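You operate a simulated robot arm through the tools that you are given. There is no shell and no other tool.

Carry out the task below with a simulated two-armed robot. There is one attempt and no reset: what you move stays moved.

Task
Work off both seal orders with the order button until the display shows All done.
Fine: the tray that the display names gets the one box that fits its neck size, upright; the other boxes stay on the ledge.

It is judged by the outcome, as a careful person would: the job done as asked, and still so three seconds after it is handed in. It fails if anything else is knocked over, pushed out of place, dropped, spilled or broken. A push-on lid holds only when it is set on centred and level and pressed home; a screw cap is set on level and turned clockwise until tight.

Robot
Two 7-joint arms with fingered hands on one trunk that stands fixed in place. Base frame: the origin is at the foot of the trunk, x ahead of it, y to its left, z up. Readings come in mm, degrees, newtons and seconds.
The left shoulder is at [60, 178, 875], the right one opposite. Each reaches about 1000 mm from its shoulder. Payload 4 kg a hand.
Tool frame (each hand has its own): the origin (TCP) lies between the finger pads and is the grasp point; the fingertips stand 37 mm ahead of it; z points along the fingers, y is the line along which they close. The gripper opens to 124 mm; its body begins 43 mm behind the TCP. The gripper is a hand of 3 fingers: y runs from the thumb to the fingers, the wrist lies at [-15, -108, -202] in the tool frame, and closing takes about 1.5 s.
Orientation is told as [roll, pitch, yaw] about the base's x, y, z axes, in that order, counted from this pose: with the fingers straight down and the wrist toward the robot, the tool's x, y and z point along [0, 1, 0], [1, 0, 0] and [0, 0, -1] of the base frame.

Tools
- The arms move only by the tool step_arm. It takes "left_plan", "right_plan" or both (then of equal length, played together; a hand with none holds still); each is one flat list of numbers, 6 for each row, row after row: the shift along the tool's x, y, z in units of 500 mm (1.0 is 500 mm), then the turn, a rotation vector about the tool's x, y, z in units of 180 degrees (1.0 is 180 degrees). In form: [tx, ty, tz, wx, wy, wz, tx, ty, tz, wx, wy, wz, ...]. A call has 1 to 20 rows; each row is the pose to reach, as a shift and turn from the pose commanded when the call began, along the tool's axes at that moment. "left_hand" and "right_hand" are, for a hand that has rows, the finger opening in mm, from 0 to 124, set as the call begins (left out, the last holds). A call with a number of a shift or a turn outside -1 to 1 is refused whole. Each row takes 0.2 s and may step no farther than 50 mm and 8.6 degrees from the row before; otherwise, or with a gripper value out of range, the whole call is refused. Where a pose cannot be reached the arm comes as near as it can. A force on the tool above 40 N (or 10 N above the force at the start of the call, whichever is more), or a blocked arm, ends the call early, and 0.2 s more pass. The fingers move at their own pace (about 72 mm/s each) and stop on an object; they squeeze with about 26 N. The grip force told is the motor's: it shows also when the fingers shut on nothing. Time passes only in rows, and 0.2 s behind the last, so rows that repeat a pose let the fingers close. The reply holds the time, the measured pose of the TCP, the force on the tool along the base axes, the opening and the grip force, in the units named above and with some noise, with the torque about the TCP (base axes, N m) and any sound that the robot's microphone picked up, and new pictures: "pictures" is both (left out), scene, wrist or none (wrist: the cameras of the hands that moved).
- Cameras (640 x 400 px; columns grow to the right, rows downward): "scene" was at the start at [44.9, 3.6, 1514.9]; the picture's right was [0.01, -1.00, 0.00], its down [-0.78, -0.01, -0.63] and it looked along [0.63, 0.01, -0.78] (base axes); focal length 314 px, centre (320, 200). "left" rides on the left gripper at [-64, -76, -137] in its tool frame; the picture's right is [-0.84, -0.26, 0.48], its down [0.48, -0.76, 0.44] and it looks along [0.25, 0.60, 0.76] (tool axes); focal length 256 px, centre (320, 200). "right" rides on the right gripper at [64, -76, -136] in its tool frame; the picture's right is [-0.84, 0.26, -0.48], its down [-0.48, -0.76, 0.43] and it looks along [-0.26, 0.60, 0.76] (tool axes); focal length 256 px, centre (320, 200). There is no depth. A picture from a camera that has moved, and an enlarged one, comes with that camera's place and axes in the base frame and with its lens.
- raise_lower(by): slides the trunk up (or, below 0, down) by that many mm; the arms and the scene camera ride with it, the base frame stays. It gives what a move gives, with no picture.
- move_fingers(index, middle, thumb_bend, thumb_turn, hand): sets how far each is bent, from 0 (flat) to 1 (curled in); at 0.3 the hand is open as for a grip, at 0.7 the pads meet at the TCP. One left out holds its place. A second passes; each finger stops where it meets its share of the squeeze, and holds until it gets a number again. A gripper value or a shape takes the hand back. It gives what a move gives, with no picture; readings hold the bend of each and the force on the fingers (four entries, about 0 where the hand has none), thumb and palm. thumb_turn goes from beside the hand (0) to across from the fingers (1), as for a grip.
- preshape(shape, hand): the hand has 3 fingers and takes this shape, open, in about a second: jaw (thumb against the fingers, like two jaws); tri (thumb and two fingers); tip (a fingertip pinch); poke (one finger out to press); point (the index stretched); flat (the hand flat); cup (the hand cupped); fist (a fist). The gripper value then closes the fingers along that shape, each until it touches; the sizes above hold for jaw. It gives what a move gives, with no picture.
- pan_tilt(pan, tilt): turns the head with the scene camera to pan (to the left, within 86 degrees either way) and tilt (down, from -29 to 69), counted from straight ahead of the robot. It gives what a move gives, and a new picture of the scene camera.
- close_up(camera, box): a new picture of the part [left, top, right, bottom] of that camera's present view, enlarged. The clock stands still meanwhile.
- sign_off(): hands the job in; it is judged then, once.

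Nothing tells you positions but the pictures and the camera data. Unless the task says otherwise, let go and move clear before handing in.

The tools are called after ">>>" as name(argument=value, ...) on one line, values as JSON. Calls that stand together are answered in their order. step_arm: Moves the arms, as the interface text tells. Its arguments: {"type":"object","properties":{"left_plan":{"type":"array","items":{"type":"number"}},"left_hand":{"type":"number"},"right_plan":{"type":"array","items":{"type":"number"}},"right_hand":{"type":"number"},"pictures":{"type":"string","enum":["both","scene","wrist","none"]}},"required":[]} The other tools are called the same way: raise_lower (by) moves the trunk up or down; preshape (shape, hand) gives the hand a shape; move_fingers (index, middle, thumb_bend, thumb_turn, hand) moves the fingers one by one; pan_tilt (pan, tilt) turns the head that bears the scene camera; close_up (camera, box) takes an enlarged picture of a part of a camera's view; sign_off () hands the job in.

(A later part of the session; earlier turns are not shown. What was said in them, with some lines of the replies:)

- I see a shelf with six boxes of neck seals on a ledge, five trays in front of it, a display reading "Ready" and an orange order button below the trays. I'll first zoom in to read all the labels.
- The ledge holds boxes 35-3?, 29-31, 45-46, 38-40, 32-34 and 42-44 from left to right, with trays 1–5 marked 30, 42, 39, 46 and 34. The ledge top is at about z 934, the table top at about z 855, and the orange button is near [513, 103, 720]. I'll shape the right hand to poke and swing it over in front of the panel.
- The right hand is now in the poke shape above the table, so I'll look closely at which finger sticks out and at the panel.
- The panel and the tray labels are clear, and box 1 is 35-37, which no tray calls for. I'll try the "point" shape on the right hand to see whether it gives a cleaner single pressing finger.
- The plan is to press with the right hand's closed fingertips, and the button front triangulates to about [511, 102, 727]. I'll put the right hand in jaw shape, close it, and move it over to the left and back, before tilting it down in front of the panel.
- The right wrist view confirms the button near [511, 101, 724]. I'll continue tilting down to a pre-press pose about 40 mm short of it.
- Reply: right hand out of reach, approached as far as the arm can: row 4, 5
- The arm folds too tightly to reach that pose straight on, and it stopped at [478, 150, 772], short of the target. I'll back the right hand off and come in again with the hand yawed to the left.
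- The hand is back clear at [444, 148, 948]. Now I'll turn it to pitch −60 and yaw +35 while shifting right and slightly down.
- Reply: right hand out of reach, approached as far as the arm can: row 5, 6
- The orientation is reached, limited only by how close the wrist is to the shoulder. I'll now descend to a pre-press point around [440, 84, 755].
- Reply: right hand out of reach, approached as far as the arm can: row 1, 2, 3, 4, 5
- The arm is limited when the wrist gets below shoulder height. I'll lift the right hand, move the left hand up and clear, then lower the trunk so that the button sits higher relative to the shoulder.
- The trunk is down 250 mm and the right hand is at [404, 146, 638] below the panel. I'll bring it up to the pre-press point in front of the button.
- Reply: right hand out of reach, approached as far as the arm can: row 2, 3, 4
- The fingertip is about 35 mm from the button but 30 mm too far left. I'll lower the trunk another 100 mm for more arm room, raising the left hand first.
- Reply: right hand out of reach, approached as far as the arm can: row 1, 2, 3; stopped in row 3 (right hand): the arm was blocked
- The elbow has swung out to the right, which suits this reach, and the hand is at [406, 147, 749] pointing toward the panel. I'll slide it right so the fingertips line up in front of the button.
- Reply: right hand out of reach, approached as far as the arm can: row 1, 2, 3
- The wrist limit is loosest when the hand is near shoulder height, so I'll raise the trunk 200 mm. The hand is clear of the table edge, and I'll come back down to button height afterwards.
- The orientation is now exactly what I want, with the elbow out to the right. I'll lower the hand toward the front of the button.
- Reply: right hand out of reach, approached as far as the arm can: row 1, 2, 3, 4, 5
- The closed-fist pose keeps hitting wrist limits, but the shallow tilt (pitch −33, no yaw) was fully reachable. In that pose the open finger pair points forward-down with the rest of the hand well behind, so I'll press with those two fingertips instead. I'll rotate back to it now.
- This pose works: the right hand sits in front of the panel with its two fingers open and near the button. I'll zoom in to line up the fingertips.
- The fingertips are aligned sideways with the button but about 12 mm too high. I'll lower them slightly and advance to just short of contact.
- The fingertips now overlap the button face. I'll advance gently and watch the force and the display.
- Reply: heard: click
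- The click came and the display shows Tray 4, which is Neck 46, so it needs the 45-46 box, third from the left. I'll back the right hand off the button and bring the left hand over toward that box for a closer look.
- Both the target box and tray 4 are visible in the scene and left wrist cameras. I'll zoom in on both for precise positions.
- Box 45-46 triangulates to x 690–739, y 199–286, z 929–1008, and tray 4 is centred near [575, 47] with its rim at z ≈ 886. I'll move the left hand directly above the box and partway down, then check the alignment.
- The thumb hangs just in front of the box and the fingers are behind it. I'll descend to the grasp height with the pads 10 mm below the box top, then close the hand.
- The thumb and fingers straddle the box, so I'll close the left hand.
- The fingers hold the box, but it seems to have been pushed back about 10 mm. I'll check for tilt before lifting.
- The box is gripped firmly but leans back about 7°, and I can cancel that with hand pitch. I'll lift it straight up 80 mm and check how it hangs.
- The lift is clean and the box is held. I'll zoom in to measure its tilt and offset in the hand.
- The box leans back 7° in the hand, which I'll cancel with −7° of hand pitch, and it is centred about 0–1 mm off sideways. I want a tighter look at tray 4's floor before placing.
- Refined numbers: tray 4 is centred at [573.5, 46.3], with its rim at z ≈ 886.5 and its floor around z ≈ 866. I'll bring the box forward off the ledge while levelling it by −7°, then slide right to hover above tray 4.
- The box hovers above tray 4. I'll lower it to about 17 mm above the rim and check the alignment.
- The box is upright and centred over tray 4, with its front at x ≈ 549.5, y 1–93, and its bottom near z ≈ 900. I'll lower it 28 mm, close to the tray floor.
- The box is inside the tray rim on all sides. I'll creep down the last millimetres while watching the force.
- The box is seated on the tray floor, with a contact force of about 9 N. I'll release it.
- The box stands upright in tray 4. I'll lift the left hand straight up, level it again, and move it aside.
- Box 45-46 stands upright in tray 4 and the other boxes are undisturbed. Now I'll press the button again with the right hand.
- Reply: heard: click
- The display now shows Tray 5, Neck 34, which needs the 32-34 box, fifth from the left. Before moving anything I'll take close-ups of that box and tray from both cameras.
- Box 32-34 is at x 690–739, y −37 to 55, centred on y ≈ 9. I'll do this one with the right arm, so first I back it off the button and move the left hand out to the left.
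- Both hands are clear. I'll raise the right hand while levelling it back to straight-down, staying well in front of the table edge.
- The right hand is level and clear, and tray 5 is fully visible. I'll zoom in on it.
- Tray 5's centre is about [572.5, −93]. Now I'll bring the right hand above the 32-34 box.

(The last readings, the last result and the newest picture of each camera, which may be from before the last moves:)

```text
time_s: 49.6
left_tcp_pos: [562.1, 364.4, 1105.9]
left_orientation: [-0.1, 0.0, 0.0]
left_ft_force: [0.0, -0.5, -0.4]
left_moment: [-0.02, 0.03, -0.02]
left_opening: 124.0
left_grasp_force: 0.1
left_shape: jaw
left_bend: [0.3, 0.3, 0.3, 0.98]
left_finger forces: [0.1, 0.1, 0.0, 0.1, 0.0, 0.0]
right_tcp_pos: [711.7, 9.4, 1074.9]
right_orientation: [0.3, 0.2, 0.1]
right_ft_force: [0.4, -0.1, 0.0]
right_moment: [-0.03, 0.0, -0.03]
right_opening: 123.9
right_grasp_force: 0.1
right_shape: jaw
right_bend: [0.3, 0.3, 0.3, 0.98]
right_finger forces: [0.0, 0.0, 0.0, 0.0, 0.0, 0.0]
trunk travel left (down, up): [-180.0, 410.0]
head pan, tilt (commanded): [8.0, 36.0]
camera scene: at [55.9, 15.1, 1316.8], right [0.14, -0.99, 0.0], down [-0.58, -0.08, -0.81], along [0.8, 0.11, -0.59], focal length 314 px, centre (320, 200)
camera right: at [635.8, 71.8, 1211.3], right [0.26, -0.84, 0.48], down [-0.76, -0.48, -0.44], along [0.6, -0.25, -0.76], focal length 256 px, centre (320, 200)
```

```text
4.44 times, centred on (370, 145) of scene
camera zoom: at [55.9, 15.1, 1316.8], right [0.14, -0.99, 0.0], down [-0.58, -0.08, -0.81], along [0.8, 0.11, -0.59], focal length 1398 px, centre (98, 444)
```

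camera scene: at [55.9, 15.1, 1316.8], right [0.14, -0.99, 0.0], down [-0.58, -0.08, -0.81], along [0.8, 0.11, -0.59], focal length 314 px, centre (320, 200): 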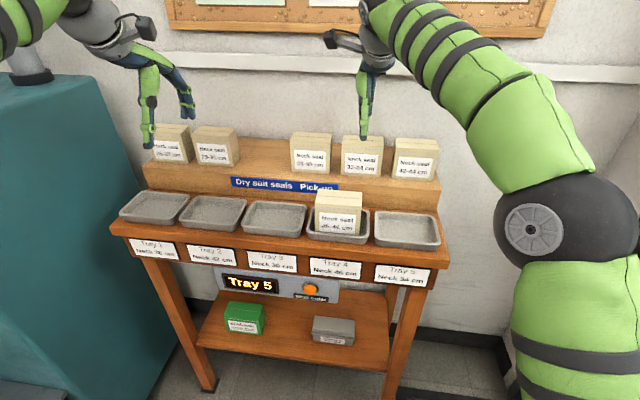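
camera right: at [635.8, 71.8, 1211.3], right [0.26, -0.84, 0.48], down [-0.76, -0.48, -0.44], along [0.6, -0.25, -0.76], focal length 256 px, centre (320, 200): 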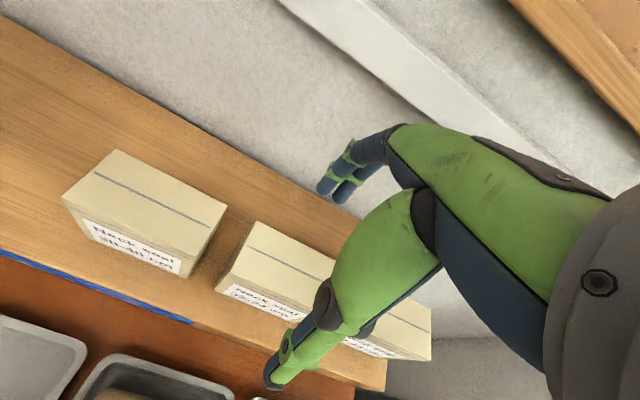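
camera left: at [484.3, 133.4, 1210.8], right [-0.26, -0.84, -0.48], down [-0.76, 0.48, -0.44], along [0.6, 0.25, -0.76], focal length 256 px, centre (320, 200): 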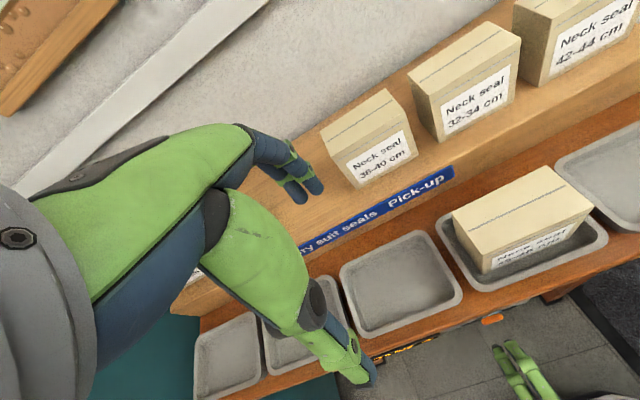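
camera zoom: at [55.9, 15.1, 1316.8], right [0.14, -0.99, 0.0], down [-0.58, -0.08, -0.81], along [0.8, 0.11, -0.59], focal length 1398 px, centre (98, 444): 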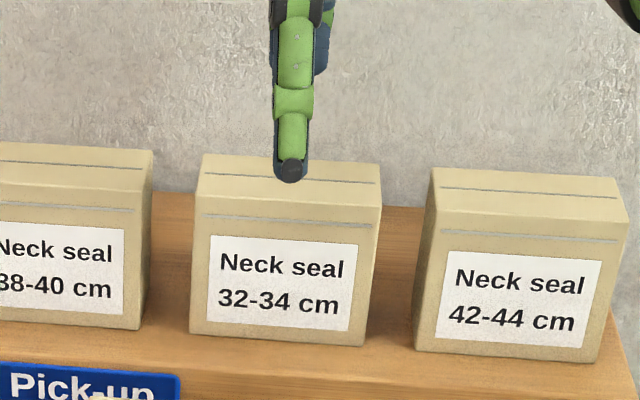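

The right thumb is in front of the 32-34 box and centred on it. I'll descend to the same grasp height as before.

>>> step_arm(right_plan=[0, 0.0026, 0.04, 0, 0, 0, 0, 0.0026, 0.08, 0, 0, 0, 0, 0.0026, 0.12, 0, 0, 0, 0, 0.0026, 0.1508, 0, 0, 0], pictures="wrist")

>>> close_up(camera="scene", box=[310, 100, 430, 190])

```text
time_s: 50.6
left_tcp_pos: [560.9, 363.8, 1105.2]
left_orientation: [0.0, 0.0, -0.1]
left_ft_force: [1.5, 0.7, 0.0]
left_moment: [0.01, 0.01, -0.02]
left_opening: 123.6
left_grasp_force: 0.0
left_shape: jaw
left_bend: [0.3, 0.3, 0.3, 0.98]
left_finger forces: [0.1, 0.1, 0.0, 0.0, 0.0, 0.0]
right_tcp_pos: [712.1, 9.4, 999.9]
right_orientation: [0.2, 0.0, 0.0]
right_ft_force: [0.0, 1.4, -0.5]
right_moment: [0.02, 0.01, 0.02]
right_opening: 123.9
right_grasp_force: 0.1
right_shape: jaw
right_bend: [0.3, 0.3, 0.3, 0.98]
right_finger forces: [0.0, 0.1, 0.0, 0.1, 0.0, 0.0]
trunk travel left (down, up): [-180.0, 410.0]
head pan, tilt (commanded): [8.0, 36.0]
camera right: at [637.0, 72.1, 1136.1], right [0.26, -0.84, 0.48], down [-0.76, -0.48, -0.44], along [0.6, -0.25, -0.76], focal length 256 px, centre (320, 200)
```

right: 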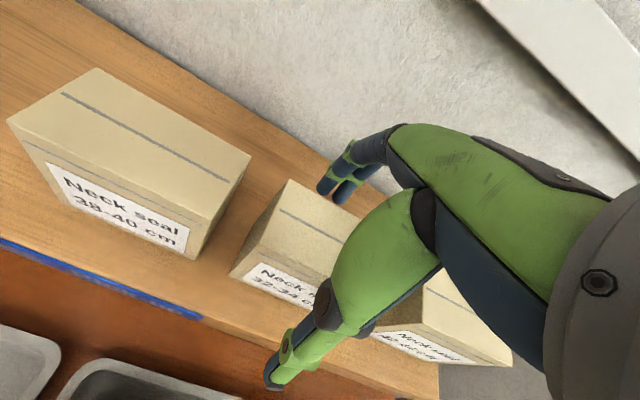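

```text
4.44 times, centred on (370, 145) of scene
camera zoom: at [55.8, 14.9, 1316.7], right [0.14, -0.99, 0.0], down [-0.58, -0.08, -0.81], along [0.8, 0.11, -0.59], focal length 1398 px, centre (98, 444)
```

zoom: 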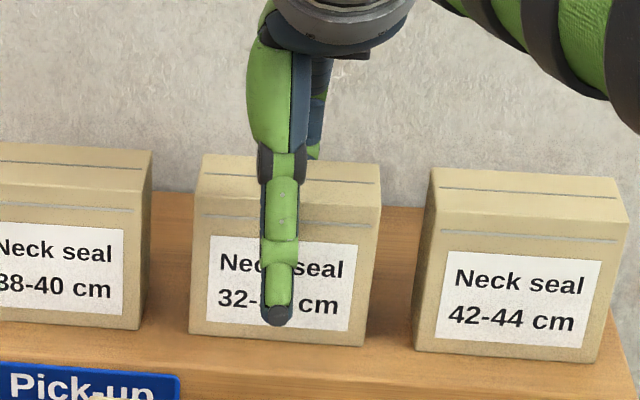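

Thumb and fingers straddle the 32-34 box without touching its neighbours. I'll close the right hand.

>>> step_arm(right_plan=[0, 0, 0, 0, 0, 0, 0, 0, 0, 0, 0, 0, 0, 0, 0, 0, 0, 0, 0, 0, 0, 0, 0, 0, 0, 0, 0, 0, 0, 0, 0, 0, 0, 0, 0, 0, 0, 0, 0, 0, 0, 0, 0, 0, 0, 0, 0, 0], right_hand=10, pictures="wrist")

>>> close_up(camera="scene", box=[310, 100, 430, 190])

```text
time_s: 52.4
left_tcp_pos: [560.2, 364.3, 1105.7]
left_orientation: [0.1, 0.0, -0.1]
left_ft_force: [0.4, -0.4, 0.0]
left_moment: [-0.01, 0.0, -0.03]
left_opening: 123.8
left_grasp_force: 0.1
left_shape: jaw
left_bend: [0.3, 0.3, 0.3, 0.98]
left_finger forces: [0.0, 0.0, 0.1, 0.1, 0.1, 0.0]
right_tcp_pos: [712.2, 8.8, 1000.4]
right_orientation: [0.3, -0.1, 0.0]
right_ft_force: [3.3, -0.8, 8.2]
right_moment: [-0.04, -0.57, 0.0]
right_opening: 58.8
right_grasp_force: 25.9
right_shape: jaw
right_bend: [0.41, 0.45, 0.58, 1.0]
right_finger forces: [20.0, 12.1, 0.0, 0.0, 29.8, 0.0]
trunk travel left (down, up): [-180.0, 410.0]
head pan, tilt (commanded): [8.0, 36.0]
camera right: at [636.6, 72.0, 1137.0], right [0.26, -0.84, 0.48], down [-0.76, -0.48, -0.44], along [0.6, -0.25, -0.76], focal length 256 px, centre (320, 200)
```

right: 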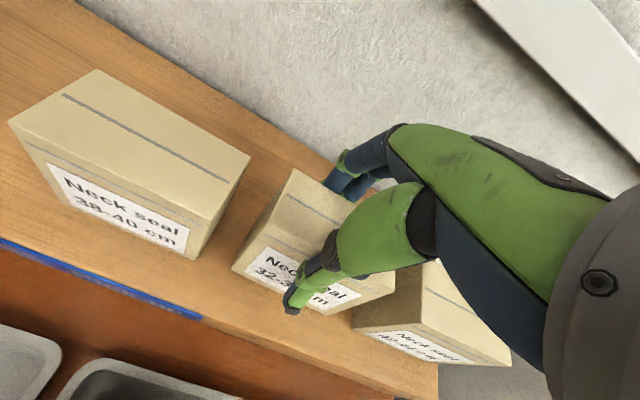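

```text
4.44 times, centred on (370, 145) of scene
camera zoom: at [55.4, 14.8, 1316.8], right [0.14, -0.99, 0.0], down [-0.58, -0.08, -0.81], along [0.8, 0.11, -0.59], focal length 1398 px, centre (98, 444)
```

zoom: 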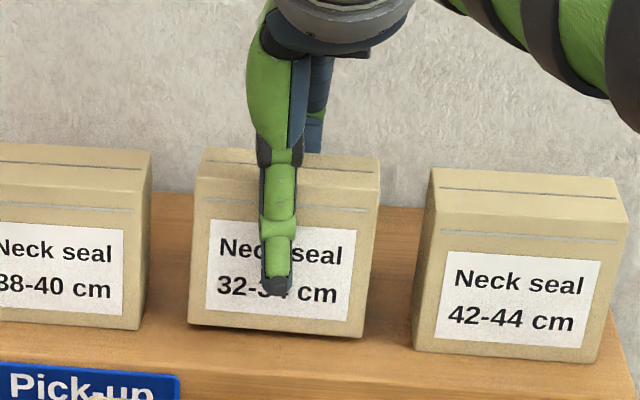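

The grasp matches the first one. I'll lift 85 mm, bring the box forward off the ledge while levelling by −7°, then slide over tray 5.

>>> step_arm(right_plan=[0, 0, -0.03, 0, 0, 0, 0, 0, -0.08, 0, 0, 0, 0, 0, -0.13, 0, 0, 0, 0, 0, -0.17, 0, 0, 0, 0, -0.0764, -0.17, -0.0097, 0, 0, 0, -0.1527, -0.17, -0.0194, 0, 0, 0, -0.229, -0.17, -0.0292, 0, 0, 0, -0.3054, -0.17, -0.0389, 0, 0, -0.07, -0.3054, -0.17, -0.0389, 0, 0, -0.14, -0.3054, -0.17, -0.0389, 0, 0, -0.204, -0.3054, -0.17, -0.0389, 0, 0])

>>> close_up(camera="scene", box=[340, 110, 460, 260])

```text
time_s: 54.8
left_tcp_pos: [559.7, 365.3, 1106.5]
left_orientation: [-0.1, 0.0, -0.1]
left_ft_force: [0.6, 0.0, 0.2]
left_moment: [0.0, -0.02, -0.01]
left_opening: 123.7
left_grasp_force: 0.1
left_shape: jaw
left_bend: [0.3, 0.3, 0.3, 0.98]
left_finger forces: [0.0, 0.0, 0.0, 0.0, 0.1, 0.0]
right_tcp_pos: [560.2, -92.5, 1083.8]
right_orientation: [0.2, -6.9, 0.0]
right_ft_force: [-0.4, -0.4, -1.9]
right_moment: [0.01, 0.0, 0.01]
right_opening: 57.7
right_grasp_force: 26.2
right_shape: jaw
right_bend: [0.42, 0.46, 0.58, 1.0]
right_finger forces: [18.5, 11.0, 0.0, 0.0, 29.6, 0.0]
trunk travel left (down, up): [-180.0, 410.0]
head pan, tilt (commanded): [8.0, 36.0]
camera scene: at [55.8, 14.8, 1316.7], right [0.14, -0.99, 0.0], down [-0.58, -0.08, -0.81], along [0.8, 0.11, -0.59], focal length 314 px, centre (320, 200)
camera right: at [468.9, -30.8, 1210.8], right [0.2, -0.84, 0.51], down [-0.7, -0.48, -0.53], along [0.68, -0.25, -0.68], focal length 256 px, centre (320, 200)
```

scene: 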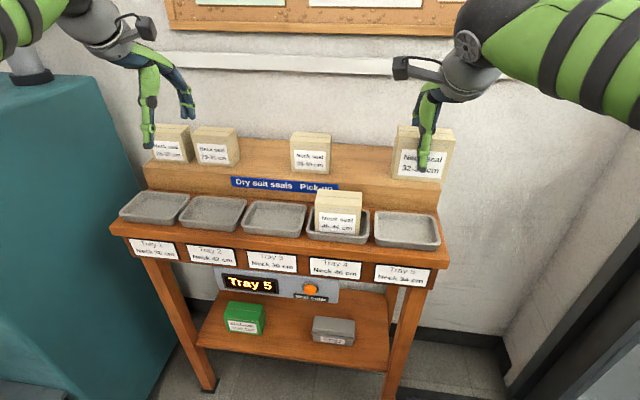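
right: 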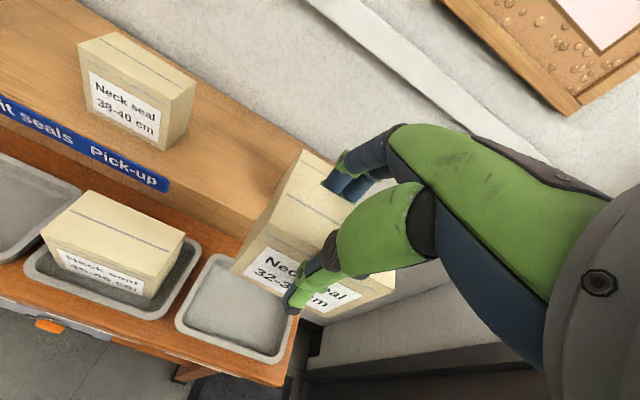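

```text
2.67 times, centred on (400, 185) of scene
camera zoom: at [55.8, 14.8, 1316.7], right [0.14, -0.99, 0.0], down [-0.58, -0.08, -0.81], along [0.8, 0.11, -0.59], focal length 839 px, centre (107, 240)
```

zoom: 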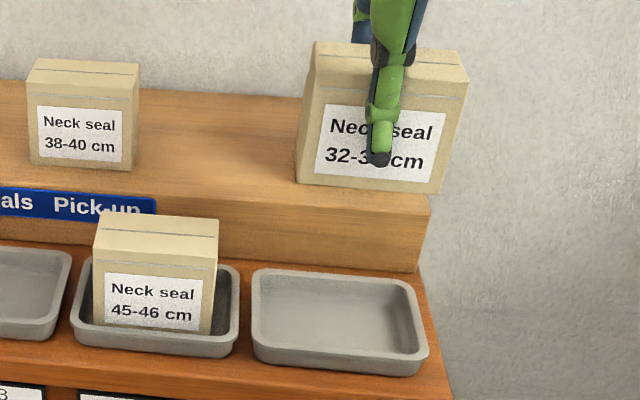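

The 32-34 box hovers over tray 5. I'll lower it to just above the rim and check the alignment.

>>> step_arm(right_plan=[0, -0.0069, 0.0571, 0, 0, 0, 0, -0.0138, 0.1142, 0, 0, 0, 0, -0.0207, 0.1712, 0, 0, 0, 0, -0.0274, 0.227, 0, 0, 0], pictures="wrist")

>>> close_up(camera="scene", box=[340, 150, 460, 260])

>>> close_up(camera="right", box=[160, 150, 400, 350])

```text
time_s: 55.8
left_tcp_pos: [561.0, 364.8, 1106.2]
left_orientation: [0.0, 0.1, -0.1]
left_ft_force: [0.8, -0.4, 0.4]
left_moment: [0.01, 0.01, -0.05]
left_opening: 123.8
left_grasp_force: 0.0
left_shape: jaw
left_bend: [0.3, 0.3, 0.3, 0.98]
left_finger forces: [0.0, 0.0, 0.0, 0.0, 0.0, 0.0]
right_tcp_pos: [560.1, -92.6, 970.3]
right_orientation: [0.3, -7.0, 0.1]
right_ft_force: [1.0, 0.7, -0.8]
right_moment: [-0.01, 0.02, 0.01]
right_opening: 57.7
right_grasp_force: 26.2
right_shape: jaw
right_bend: [0.42, 0.46, 0.58, 1.0]
right_finger forces: [18.5, 10.8, 0.0, 0.1, 29.2, 0.0]
trunk travel left (down, up): [-180.0, 410.0]
head pan, tilt (commanded): [8.0, 36.0]
camera right: at [468.3, -29.7, 1096.7], right [0.2, -0.84, 0.51], down [-0.7, -0.48, -0.53], along [0.68, -0.25, -0.68], focal length 256 px, centre (320, 200)
```

right: 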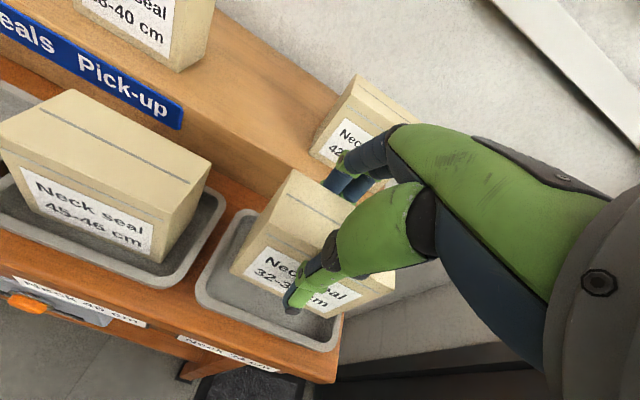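

```text
3.64 times, centred on (400, 205) of scene
camera zoom: at [55.9, 14.8, 1316.7], right [0.14, -0.99, 0.0], down [-0.58, -0.08, -0.81], along [0.8, 0.11, -0.59], focal length 1144 px, centre (29, 182)
```

zoom: 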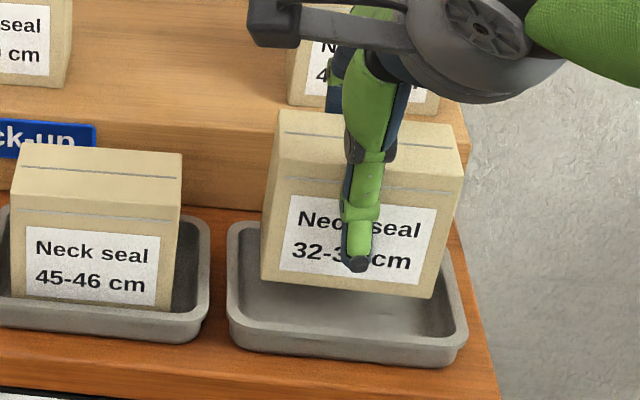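

```text
2.00 times, centred on (280, 250) of right
camera zoom: at [468.3, -29.7, 1096.7], right [0.2, -0.84, 0.51], down [-0.7, -0.48, -0.53], along [0.68, -0.25, -0.68], focal length 512 px, centre (400, 100)
```

zoom: 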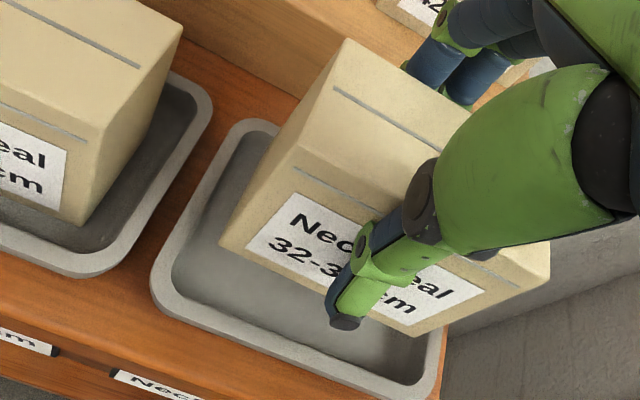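

The box is centred in tray 5, with its front at x ≈ 549.6 and y −137 to −46 against a tray centre of −93. I'll lower it the rest of the way, creeping at the end.

>>> step_arm(right_plan=[0, -0.0024, 0.0199, 0, 0, 0, 0, -0.0048, 0.0397, 0, 0, 0, 0, -0.0067, 0.0556, 0, 0, 0], pictures="none")

>>> step_arm(right_plan=[0, -0.0005, 0.004, 0, 0, 0, 0, -0.001, 0.0079, 0, 0, 0], pictures="none")

>>> close_up(camera="scene", box=[340, 150, 460, 260])

>>> close_up(camera="right", box=[160, 150, 400, 350])

```text
time_s: 56.6
left_tcp_pos: [561.1, 364.9, 1107.0]
left_orientation: [0.0, 0.0, -0.2]
left_ft_force: [-0.3, -0.3, 0.0]
left_moment: [0.01, -0.02, -0.09]
left_opening: 123.6
left_grasp_force: 0.0
left_shape: jaw
left_bend: [0.3, 0.3, 0.3, 0.98]
left_finger forces: [0.1, 0.1, 0.0, 0.0, 0.1, 0.0]
right_tcp_pos: [560.2, -93.1, 941.3]
right_orientation: [0.3, -7.0, 0.0]
right_ft_force: [0.6, -0.5, -1.4]
right_moment: [-0.03, 0.0, 0.01]
right_opening: 57.4
right_grasp_force: 26.1
right_shape: jaw
right_bend: [0.42, 0.46, 0.58, 1.0]
right_finger forces: [18.5, 10.8, 0.0, 0.1, 29.3, 0.0]
trunk travel left (down, up): [-180.0, 410.0]
head pan, tilt (commanded): [8.0, 36.0]
```

```text
time_s: 57.2
left_tcp_pos: [560.8, 364.6, 1106.8]
left_orientation: [0.0, 0.0, -0.1]
left_ft_force: [0.2, 0.5, 0.6]
left_moment: [-0.01, 0.0, -0.03]
left_opening: 123.7
left_grasp_force: 0.1
left_shape: jaw
left_bend: [0.3, 0.3, 0.3, 0.98]
left_finger forces: [0.0, 0.0, 0.0, 0.0, 0.1, 0.0]
right_tcp_pos: [560.3, -92.5, 938.6]
right_orientation: [0.3, -6.9, 0.0]
right_ft_force: [-0.2, -0.7, 1.0]
right_moment: [0.02, -0.07, 0.01]
right_opening: 57.7
right_grasp_force: 25.9
right_shape: jaw
right_bend: [0.42, 0.46, 0.58, 1.0]
right_finger forces: [18.3, 10.8, 0.0, 0.0, 29.4, 0.1]
trunk travel left (down, up): [-180.0, 410.0]
head pan, tilt (commanded): [8.0, 36.0]
```

```text
3.64 times, centred on (400, 205) of scene
camera zoom: at [55.7, 14.8, 1316.8], right [0.14, -0.99, 0.0], down [-0.58, -0.08, -0.81], along [0.8, 0.11, -0.59], focal length 1144 px, centre (29, 182)
```

zoom: 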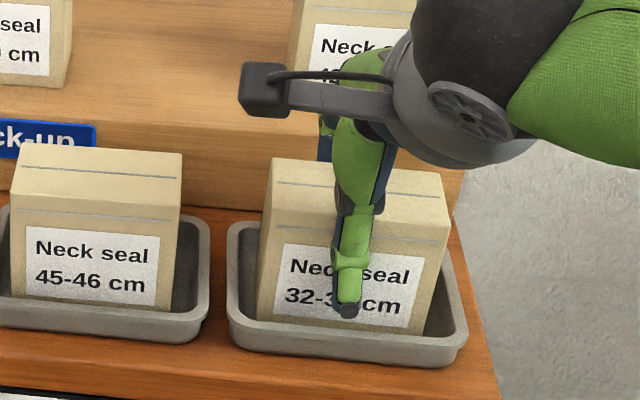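

```text
2.00 times, centred on (280, 250) of right
camera zoom: at [468.4, -30.0, 1064.4], right [0.2, -0.84, 0.51], down [-0.7, -0.48, -0.53], along [0.68, -0.25, -0.68], focal length 512 px, centre (400, 100)
```

zoom: 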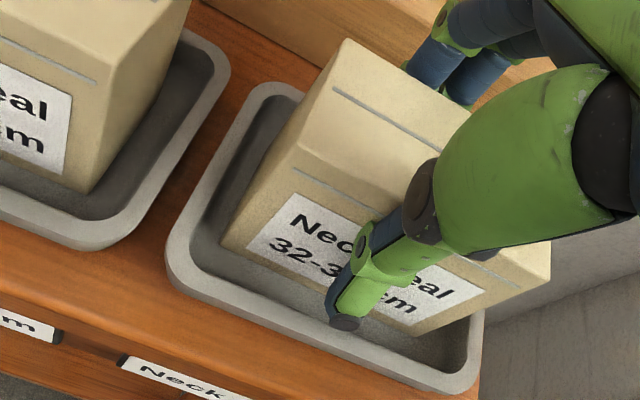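

It has just touched the floor of tray 5. I'll go 1.5 mm more and then release.

>>> step_arm(right_plan=[0, -0.0004, 0.003, 0, 0, 0, 0, -0.0004, 0.003, 0, 0, 0], pictures="none")

>>> step_arm(right_plan=[0, 0, 0, 0, 0, 0, 0, 0, 0, 0, 0, 0, 0, 0, 0, 0, 0, 0, 0, 0, 0, 0, 0, 0, 0, 0, 0, 0, 0, 0], right_hand=124, pictures="none")

>>> close_up(camera="scene", box=[340, 150, 460, 260])

>>> close_up(camera="right", box=[160, 150, 400, 350])

```text
time_s: 57.8
left_tcp_pos: [560.2, 364.2, 1106.5]
left_orientation: [0.0, 0.1, -0.2]
left_ft_force: [0.3, 1.2, -0.2]
left_moment: [-0.01, -0.02, 0.01]
left_opening: 123.5
left_grasp_force: 0.0
left_shape: jaw
left_bend: [0.3, 0.3, 0.3, 0.98]
left_finger forces: [0.1, 0.0, 0.1, 0.0, 0.0, 0.0]
right_tcp_pos: [560.3, -92.2, 938.2]
right_orientation: [0.3, -7.1, 0.0]
right_ft_force: [-1.5, -0.3, 7.5]
right_moment: [-0.01, -0.23, -0.03]
right_opening: 57.8
right_grasp_force: 26.2
right_shape: jaw
right_bend: [0.42, 0.46, 0.58, 1.0]
right_finger forces: [18.5, 11.0, 0.0, 0.1, 30.7, 0.0]
trunk travel left (down, up): [-180.0, 410.0]
head pan, tilt (commanded): [8.0, 36.0]
```

```text
time_s: 59.0
left_tcp_pos: [560.9, 364.7, 1106.7]
left_orientation: [0.1, 0.0, 0.0]
left_ft_force: [-0.1, -0.6, 0.3]
left_moment: [0.0, -0.01, -0.01]
left_opening: 123.9
left_grasp_force: 0.1
left_shape: jaw
left_bend: [0.3, 0.3, 0.3, 0.98]
left_finger forces: [0.1, 0.0, 0.1, 0.0, 0.0, 0.0]
right_tcp_pos: [559.0, -93.2, 937.4]
right_orientation: [0.3, -6.9, 0.0]
right_ft_force: [0.3, -1.0, 0.1]
right_moment: [-0.04, -0.01, -0.01]
right_opening: 123.5
right_grasp_force: 0.0
right_shape: jaw
right_bend: [0.3, 0.3, 0.3, 0.98]
right_finger forces: [0.0, 0.1, 0.0, 0.1, 0.0, 0.1]
trunk travel left (down, up): [-180.0, 410.0]
head pan, tilt (commanded): [8.0, 36.0]
```

```text
3.64 times, centred on (400, 205) of scene
camera zoom: at [55.8, 14.8, 1316.7], right [0.14, -0.99, 0.0], down [-0.58, -0.08, -0.81], along [0.8, 0.11, -0.59], focal length 1144 px, centre (29, 182)
```

zoom: 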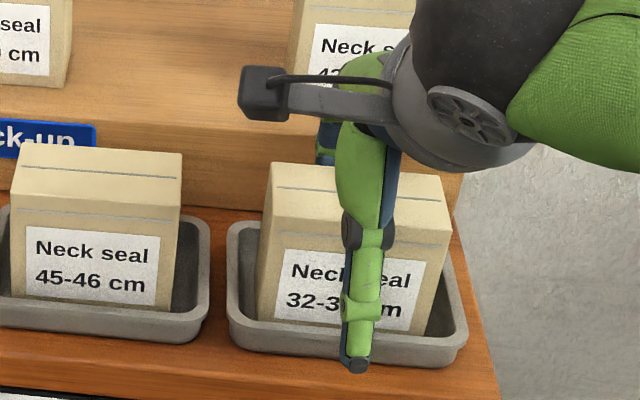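

```text
2.00 times, centred on (280, 250) of right
camera zoom: at [468.3, -29.9, 1062.7], right [0.2, -0.84, 0.51], down [-0.7, -0.48, -0.53], along [0.68, -0.25, -0.68], focal length 512 px, centre (400, 100)
```

zoom: 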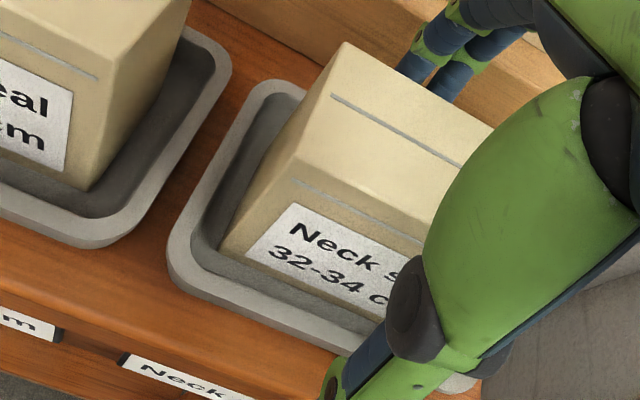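

The 32-34 box stands in tray 5. I'll lift the right hand clear, level it, and bring it back to the staging point in front of the table.

>>> step_arm(right_plan=[0, 0.0048, -0.04, 0, 0, 0, 0, 0.0134, -0.11, 0, 0, 0, 0, 0.0235, -0.195, 0, 0, 0, 0, 0.0336, -0.278, 0, 0, 0, 0.0466, -0.0199, -0.2924, 0.0128, 0, 0, 0.0933, -0.0734, -0.3069, 0.0257, 0, 0, 0.1399, -0.1269, -0.3213, 0.0385, 0, 0, 0.1865, -0.1804, -0.3357, 0.0385, 0, 0, 0.2332, -0.2338, -0.3502, 0.0385, 0, 0, 0.2798, -0.2873, -0.3646, 0.0385, 0, 0])

>>> close_up(camera="scene", box=[280, 120, 460, 260])

```text
time_s: 61.2
left_tcp_pos: [560.9, 364.0, 1106.9]
left_orientation: [0.0, 0.0, -0.1]
left_ft_force: [-0.7, 0.6, -0.6]
left_moment: [0.03, 0.01, -0.02]
left_opening: 123.6
left_grasp_force: 0.2
left_shape: jaw
left_bend: [0.3, 0.3, 0.3, 0.98]
left_finger forces: [0.0, 0.0, 0.0, 0.0, 0.1, 0.0]
right_tcp_pos: [395.2, 47.3, 1102.0]
right_orientation: [0.2, 0.0, 0.0]
right_ft_force: [-0.5, 0.4, -1.1]
right_moment: [-0.03, 0.02, -0.02]
right_opening: 123.8
right_grasp_force: 0.0
right_shape: jaw
right_bend: [0.3, 0.3, 0.3, 0.98]
right_finger forces: [0.0, 0.0, 0.1, 0.0, 0.1, 0.1]
trunk travel left (down, up): [-180.0, 410.0]
head pan, tilt (commanded): [8.0, 36.0]
camera scene: at [55.7, 14.8, 1316.7], right [0.14, -0.99, 0.0], down [-0.58, -0.08, -0.81], along [0.8, 0.11, -0.59], focal length 314 px, centre (320, 200)
camera right: at [319.2, 110.5, 1238.0], right [0.26, -0.84, 0.48], down [-0.76, -0.48, -0.44], along [0.6, -0.25, -0.76], focal length 256 px, centre (320, 200)
```

scene: 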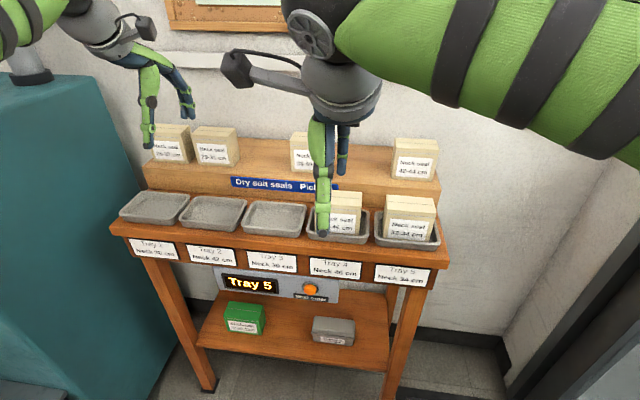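
right: 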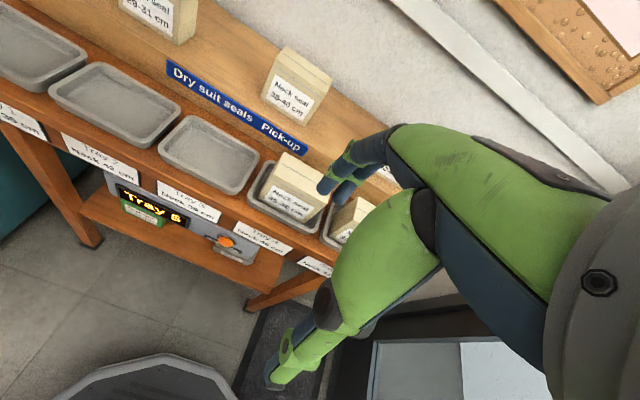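

```text
2.86 times, centred on (370, 190) of scene
camera zoom: at [55.7, 14.8, 1316.7], right [0.14, -0.99, 0.0], down [-0.58, -0.08, -0.81], along [0.8, 0.11, -0.59], focal length 899 px, centre (177, 229)
```

zoom: 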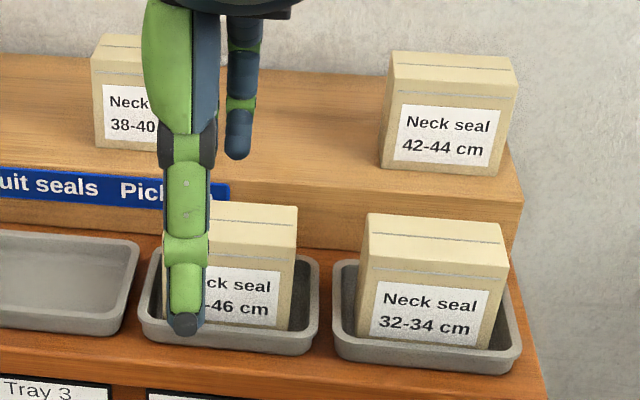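

Both boxes are seated upright and the rest are still on the ledge. Now I'll retrace the path down to the button.

>>> step_arm(right_plan=[0.0205, -0.002, 0.0773, 0, 0, 0, 0.041, -0.004, 0.1547, 0, 0, 0, 0.0615, -0.006, 0.232, 0, 0, 0, 0.082, -0.008, 0.3093, 0, 0, 0, 0.1025, -0.01, 0.3867, 0, 0, 0, 0.123, -0.012, 0.464, 0, 0, 0, 0.123, -0.012, 0.526, -0.037, 0, 0, 0.123, -0.012, 0.588, -0.074, 0, 0, 0.123, -0.012, 0.65, -0.111, 0, 0, 0.123, -0.012, 0.712, -0.148, 0, 0, 0.123, -0.012, 0.774, -0.185, 0, 0])

>>> close_up(camera="right", box=[260, 100, 420, 260])

```text
time_s: 63.6
left_tcp_pos: [561.6, 365.7, 1106.5]
left_orientation: [0.0, -0.1, -0.2]
left_ft_force: [0.7, -0.2, 0.4]
left_moment: [0.01, 0.03, -0.02]
left_opening: 123.8
left_grasp_force: 0.0
left_shape: jaw
left_bend: [0.3, 0.3, 0.3, 0.98]
left_finger forces: [0.0, 0.0, 0.1, 0.1, 0.0, 0.1]
right_tcp_pos: [389.5, 109.7, 715.0]
right_orientation: [0.3, -33.4, -0.2]
right_ft_force: [0.2, 0.5, 0.5]
right_moment: [-0.02, -0.03, 0.02]
right_opening: 123.9
right_grasp_force: 0.1
right_shape: jaw
right_bend: [0.3, 0.3, 0.3, 0.98]
right_finger forces: [0.0, 0.1, 0.1, 0.0, 0.0, 0.0]
trunk travel left (down, up): [-180.0, 410.0]
head pan, tilt (commanded): [8.0, 36.0]
camera scene: at [55.7, 14.8, 1316.8], right [0.14, -0.99, 0.0], down [-0.58, -0.08, -0.81], along [0.8, 0.11, -0.59], focal length 314 px, centre (320, 200)
camera right: at [251.3, 173.1, 786.6], right [-0.05, -0.84, 0.54], down [-0.39, -0.48, -0.78], along [0.92, -0.25, -0.31], focal length 256 px, centre (320, 200)
```

scene: 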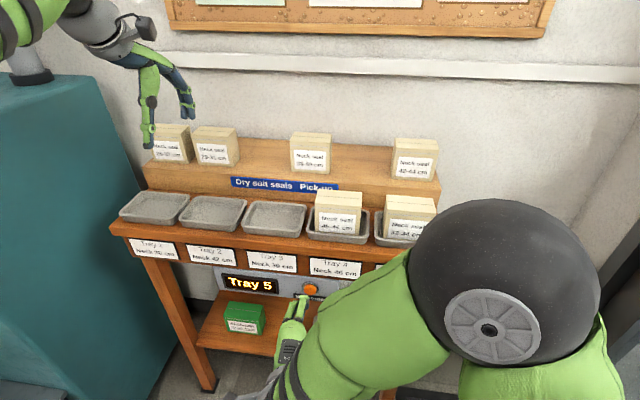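
right: 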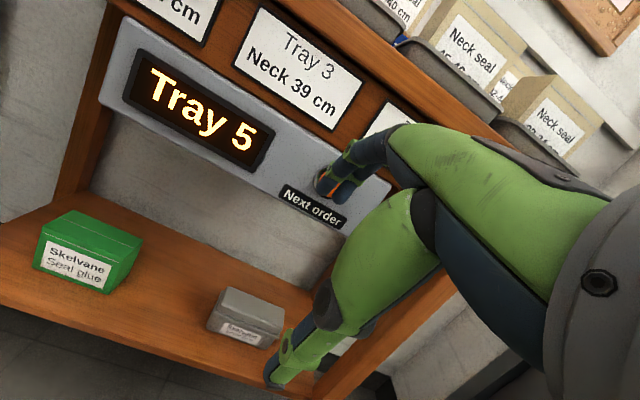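

```text
2.50 times, centred on (340, 180) of right
camera zoom: at [251.3, 173.1, 786.6], right [-0.05, -0.84, 0.54], down [-0.39, -0.48, -0.78], along [0.92, -0.25, -0.31], focal length 640 px, centre (270, 250)
```

zoom: 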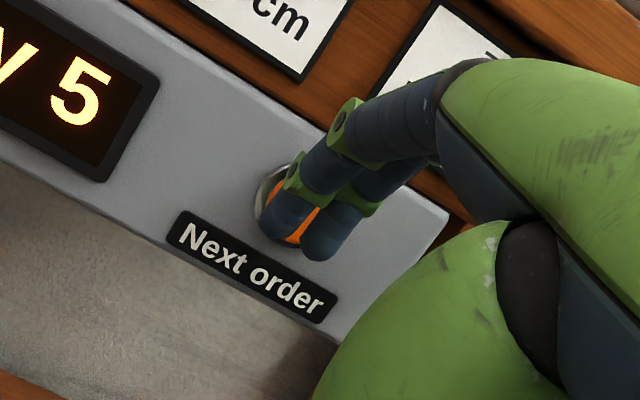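

The right fingers are back in front of the button in the same pose. I'll press it for the last time.

>>> step_arm(right_plan=[0, 0.02, 0.0132, 0, 0, 0, 0, 0.04, 0.0264, 0, 0, 0, 0, 0.0579, 0.0357, 0, 0, 0, 0, 0.0696, 0.0434, 0, 0, 0, 0, 0.0796, 0.05, 0, 0, 0], pictures="wrist")

>>> close_up(camera="scene", box=[200, 250, 340, 338])

```text
time_s: 64.8
left_tcp_pos: [560.0, 365.0, 1106.9]
left_orientation: [0.0, -0.2, -0.1]
left_ft_force: [0.3, -0.1, -0.3]
left_moment: [0.0, 0.04, -0.02]
left_opening: 123.6
left_grasp_force: 0.1
left_shape: jaw
left_bend: [0.3, 0.3, 0.3, 0.98]
left_finger forces: [0.0, 0.0, 0.0, 0.0, 0.0, 0.0]
right_tcp_pos: [435.6, 109.8, 715.7]
right_orientation: [0.4, -33.3, -0.1]
right_ft_force: [-10.3, 0.7, 2.7]
right_moment: [-0.04, -0.36, -0.07]
right_opening: 121.4
right_grasp_force: 0.0
right_shape: jaw
right_bend: [0.31, 0.31, 0.3, 0.98]
right_finger forces: [5.0, 5.4, 0.0, 0.0, 0.1, 0.0]
trunk travel left (down, up): [-180.0, 410.0]
head pan, tilt (commanded): [8.0, 36.0]
heard: click
camera right: at [296.9, 173.3, 788.1], right [-0.05, -0.84, 0.54], down [-0.4, -0.48, -0.78], along [0.92, -0.25, -0.31], focal length 256 px, centre (320, 200)
```

right: 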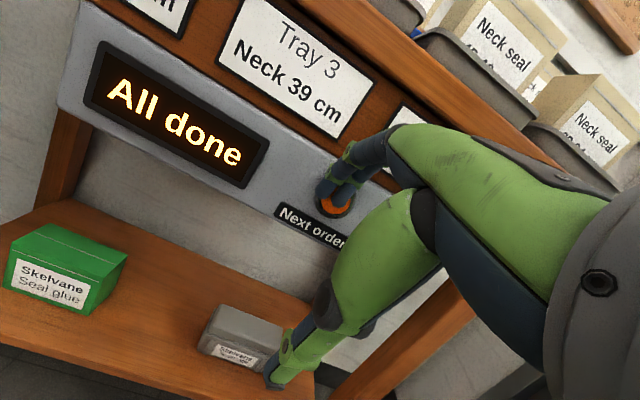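

```text
4.55 times, centred on (270, 294) of scene
camera zoom: at [54.7, 14.8, 1316.8], right [0.14, -0.99, 0.0], down [-0.58, -0.08, -0.81], along [0.8, 0.11, -0.59], focal length 1430 px, centre (547, -227)
```

zoom: 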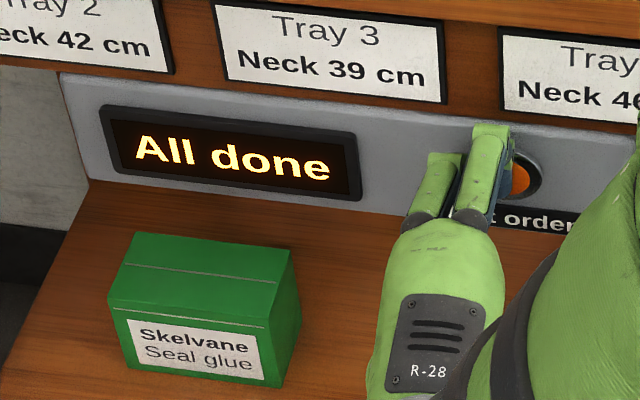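

The display shows All done. I'll back the right hand away from the button and take a last look over everything.

>>> step_arm(right_plan=[0, -0.0167, -0.011, 0, 0, 0, 0, -0.0418, -0.0274, 0, 0, 0, 0, -0.077, -0.0504, 0, 0, 0], pictures="both")

>>> close_up(camera="scene", box=[110, 110, 450, 310])

```text
time_s: 65.6
left_tcp_pos: [560.9, 364.7, 1106.9]
left_orientation: [0.0, 0.0, -0.1]
left_ft_force: [-0.3, 0.0, -0.3]
left_moment: [0.02, 0.03, -0.03]
left_opening: 123.9
left_grasp_force: 0.0
left_shape: jaw
left_bend: [0.3, 0.3, 0.3, 0.98]
left_finger forces: [0.0, 0.1, 0.0, 0.0, 0.1, 0.0]
right_tcp_pos: [390.2, 109.6, 714.9]
right_orientation: [0.3, -33.3, -0.2]
right_ft_force: [1.2, 0.5, 0.8]
right_moment: [-0.02, -0.01, 0.01]
right_opening: 123.8
right_grasp_force: 0.0
right_shape: jaw
right_bend: [0.3, 0.3, 0.3, 0.98]
right_finger forces: [0.1, 0.0, 0.1, 0.1, 0.0, 0.1]
trunk travel left (down, up): [-180.0, 410.0]
head pan, tilt (commanded): [8.0, 36.0]
camera scene: at [55.9, 14.8, 1316.7], right [0.14, -0.99, 0.0], down [-0.58, -0.08, -0.81], along [0.8, 0.11, -0.59], focal length 314 px, centre (320, 200)
camera right: at [251.9, 173.2, 787.7], right [-0.05, -0.84, 0.54], down [-0.4, -0.48, -0.78], along [0.92, -0.25, -0.31], focal length 256 px, centre (320, 200)
```

scene: 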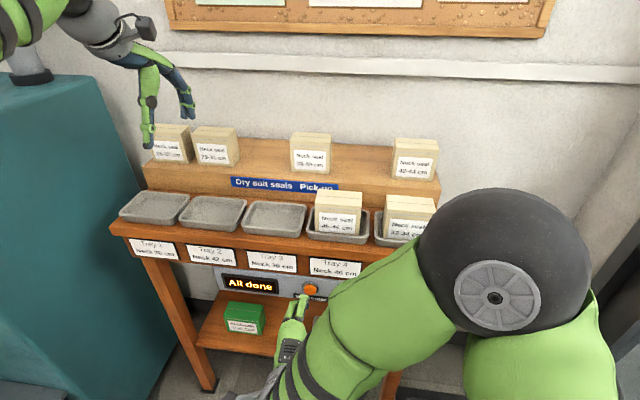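
right: 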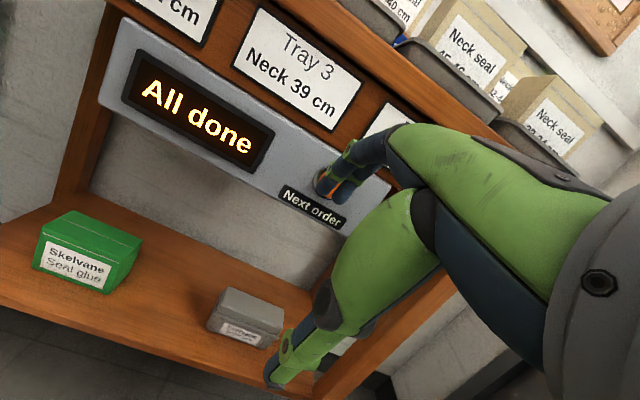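

```text
1.88 times, centred on (280, 210) of scene
camera zoom: at [55.9, 14.8, 1316.7], right [0.14, -0.99, 0.0], down [-0.58, -0.08, -0.81], along [0.8, 0.11, -0.59], focal length 592 px, centre (395, 181)
```

zoom: 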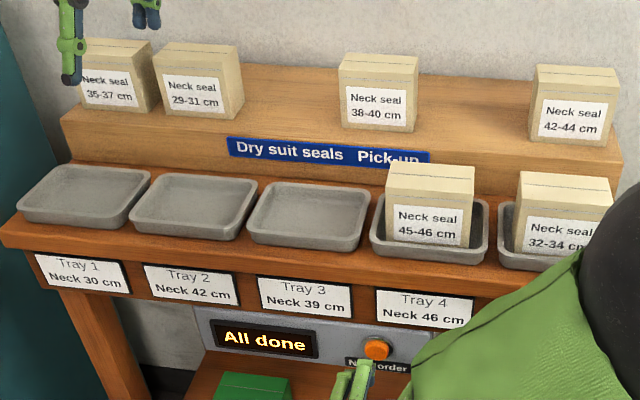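

Everything is in place: 45-46 stands in tray 4 and 32-34 in tray 5, the other four boxes are still on the ledge, the display reads All done, and both hands are clear. I'll hand in the job.

>>> sign_off()

```text
The job is handed in.
```

Both seal orders are filled and the display shows "All done".

- **First order, tray 4 (neck 46 cm):** the 45-46 cm box stands upright in it.
- **Second order, tray 5 (neck 34 cm):** the 32-34 cm box stands upright in it.

The 35-37, 29-31, 38-40 and 42-44 cm boxes are still on the ledge. I saw nothing knocked over or out of place in the last picture. Both hands had let go and were clear when I handed the job in.
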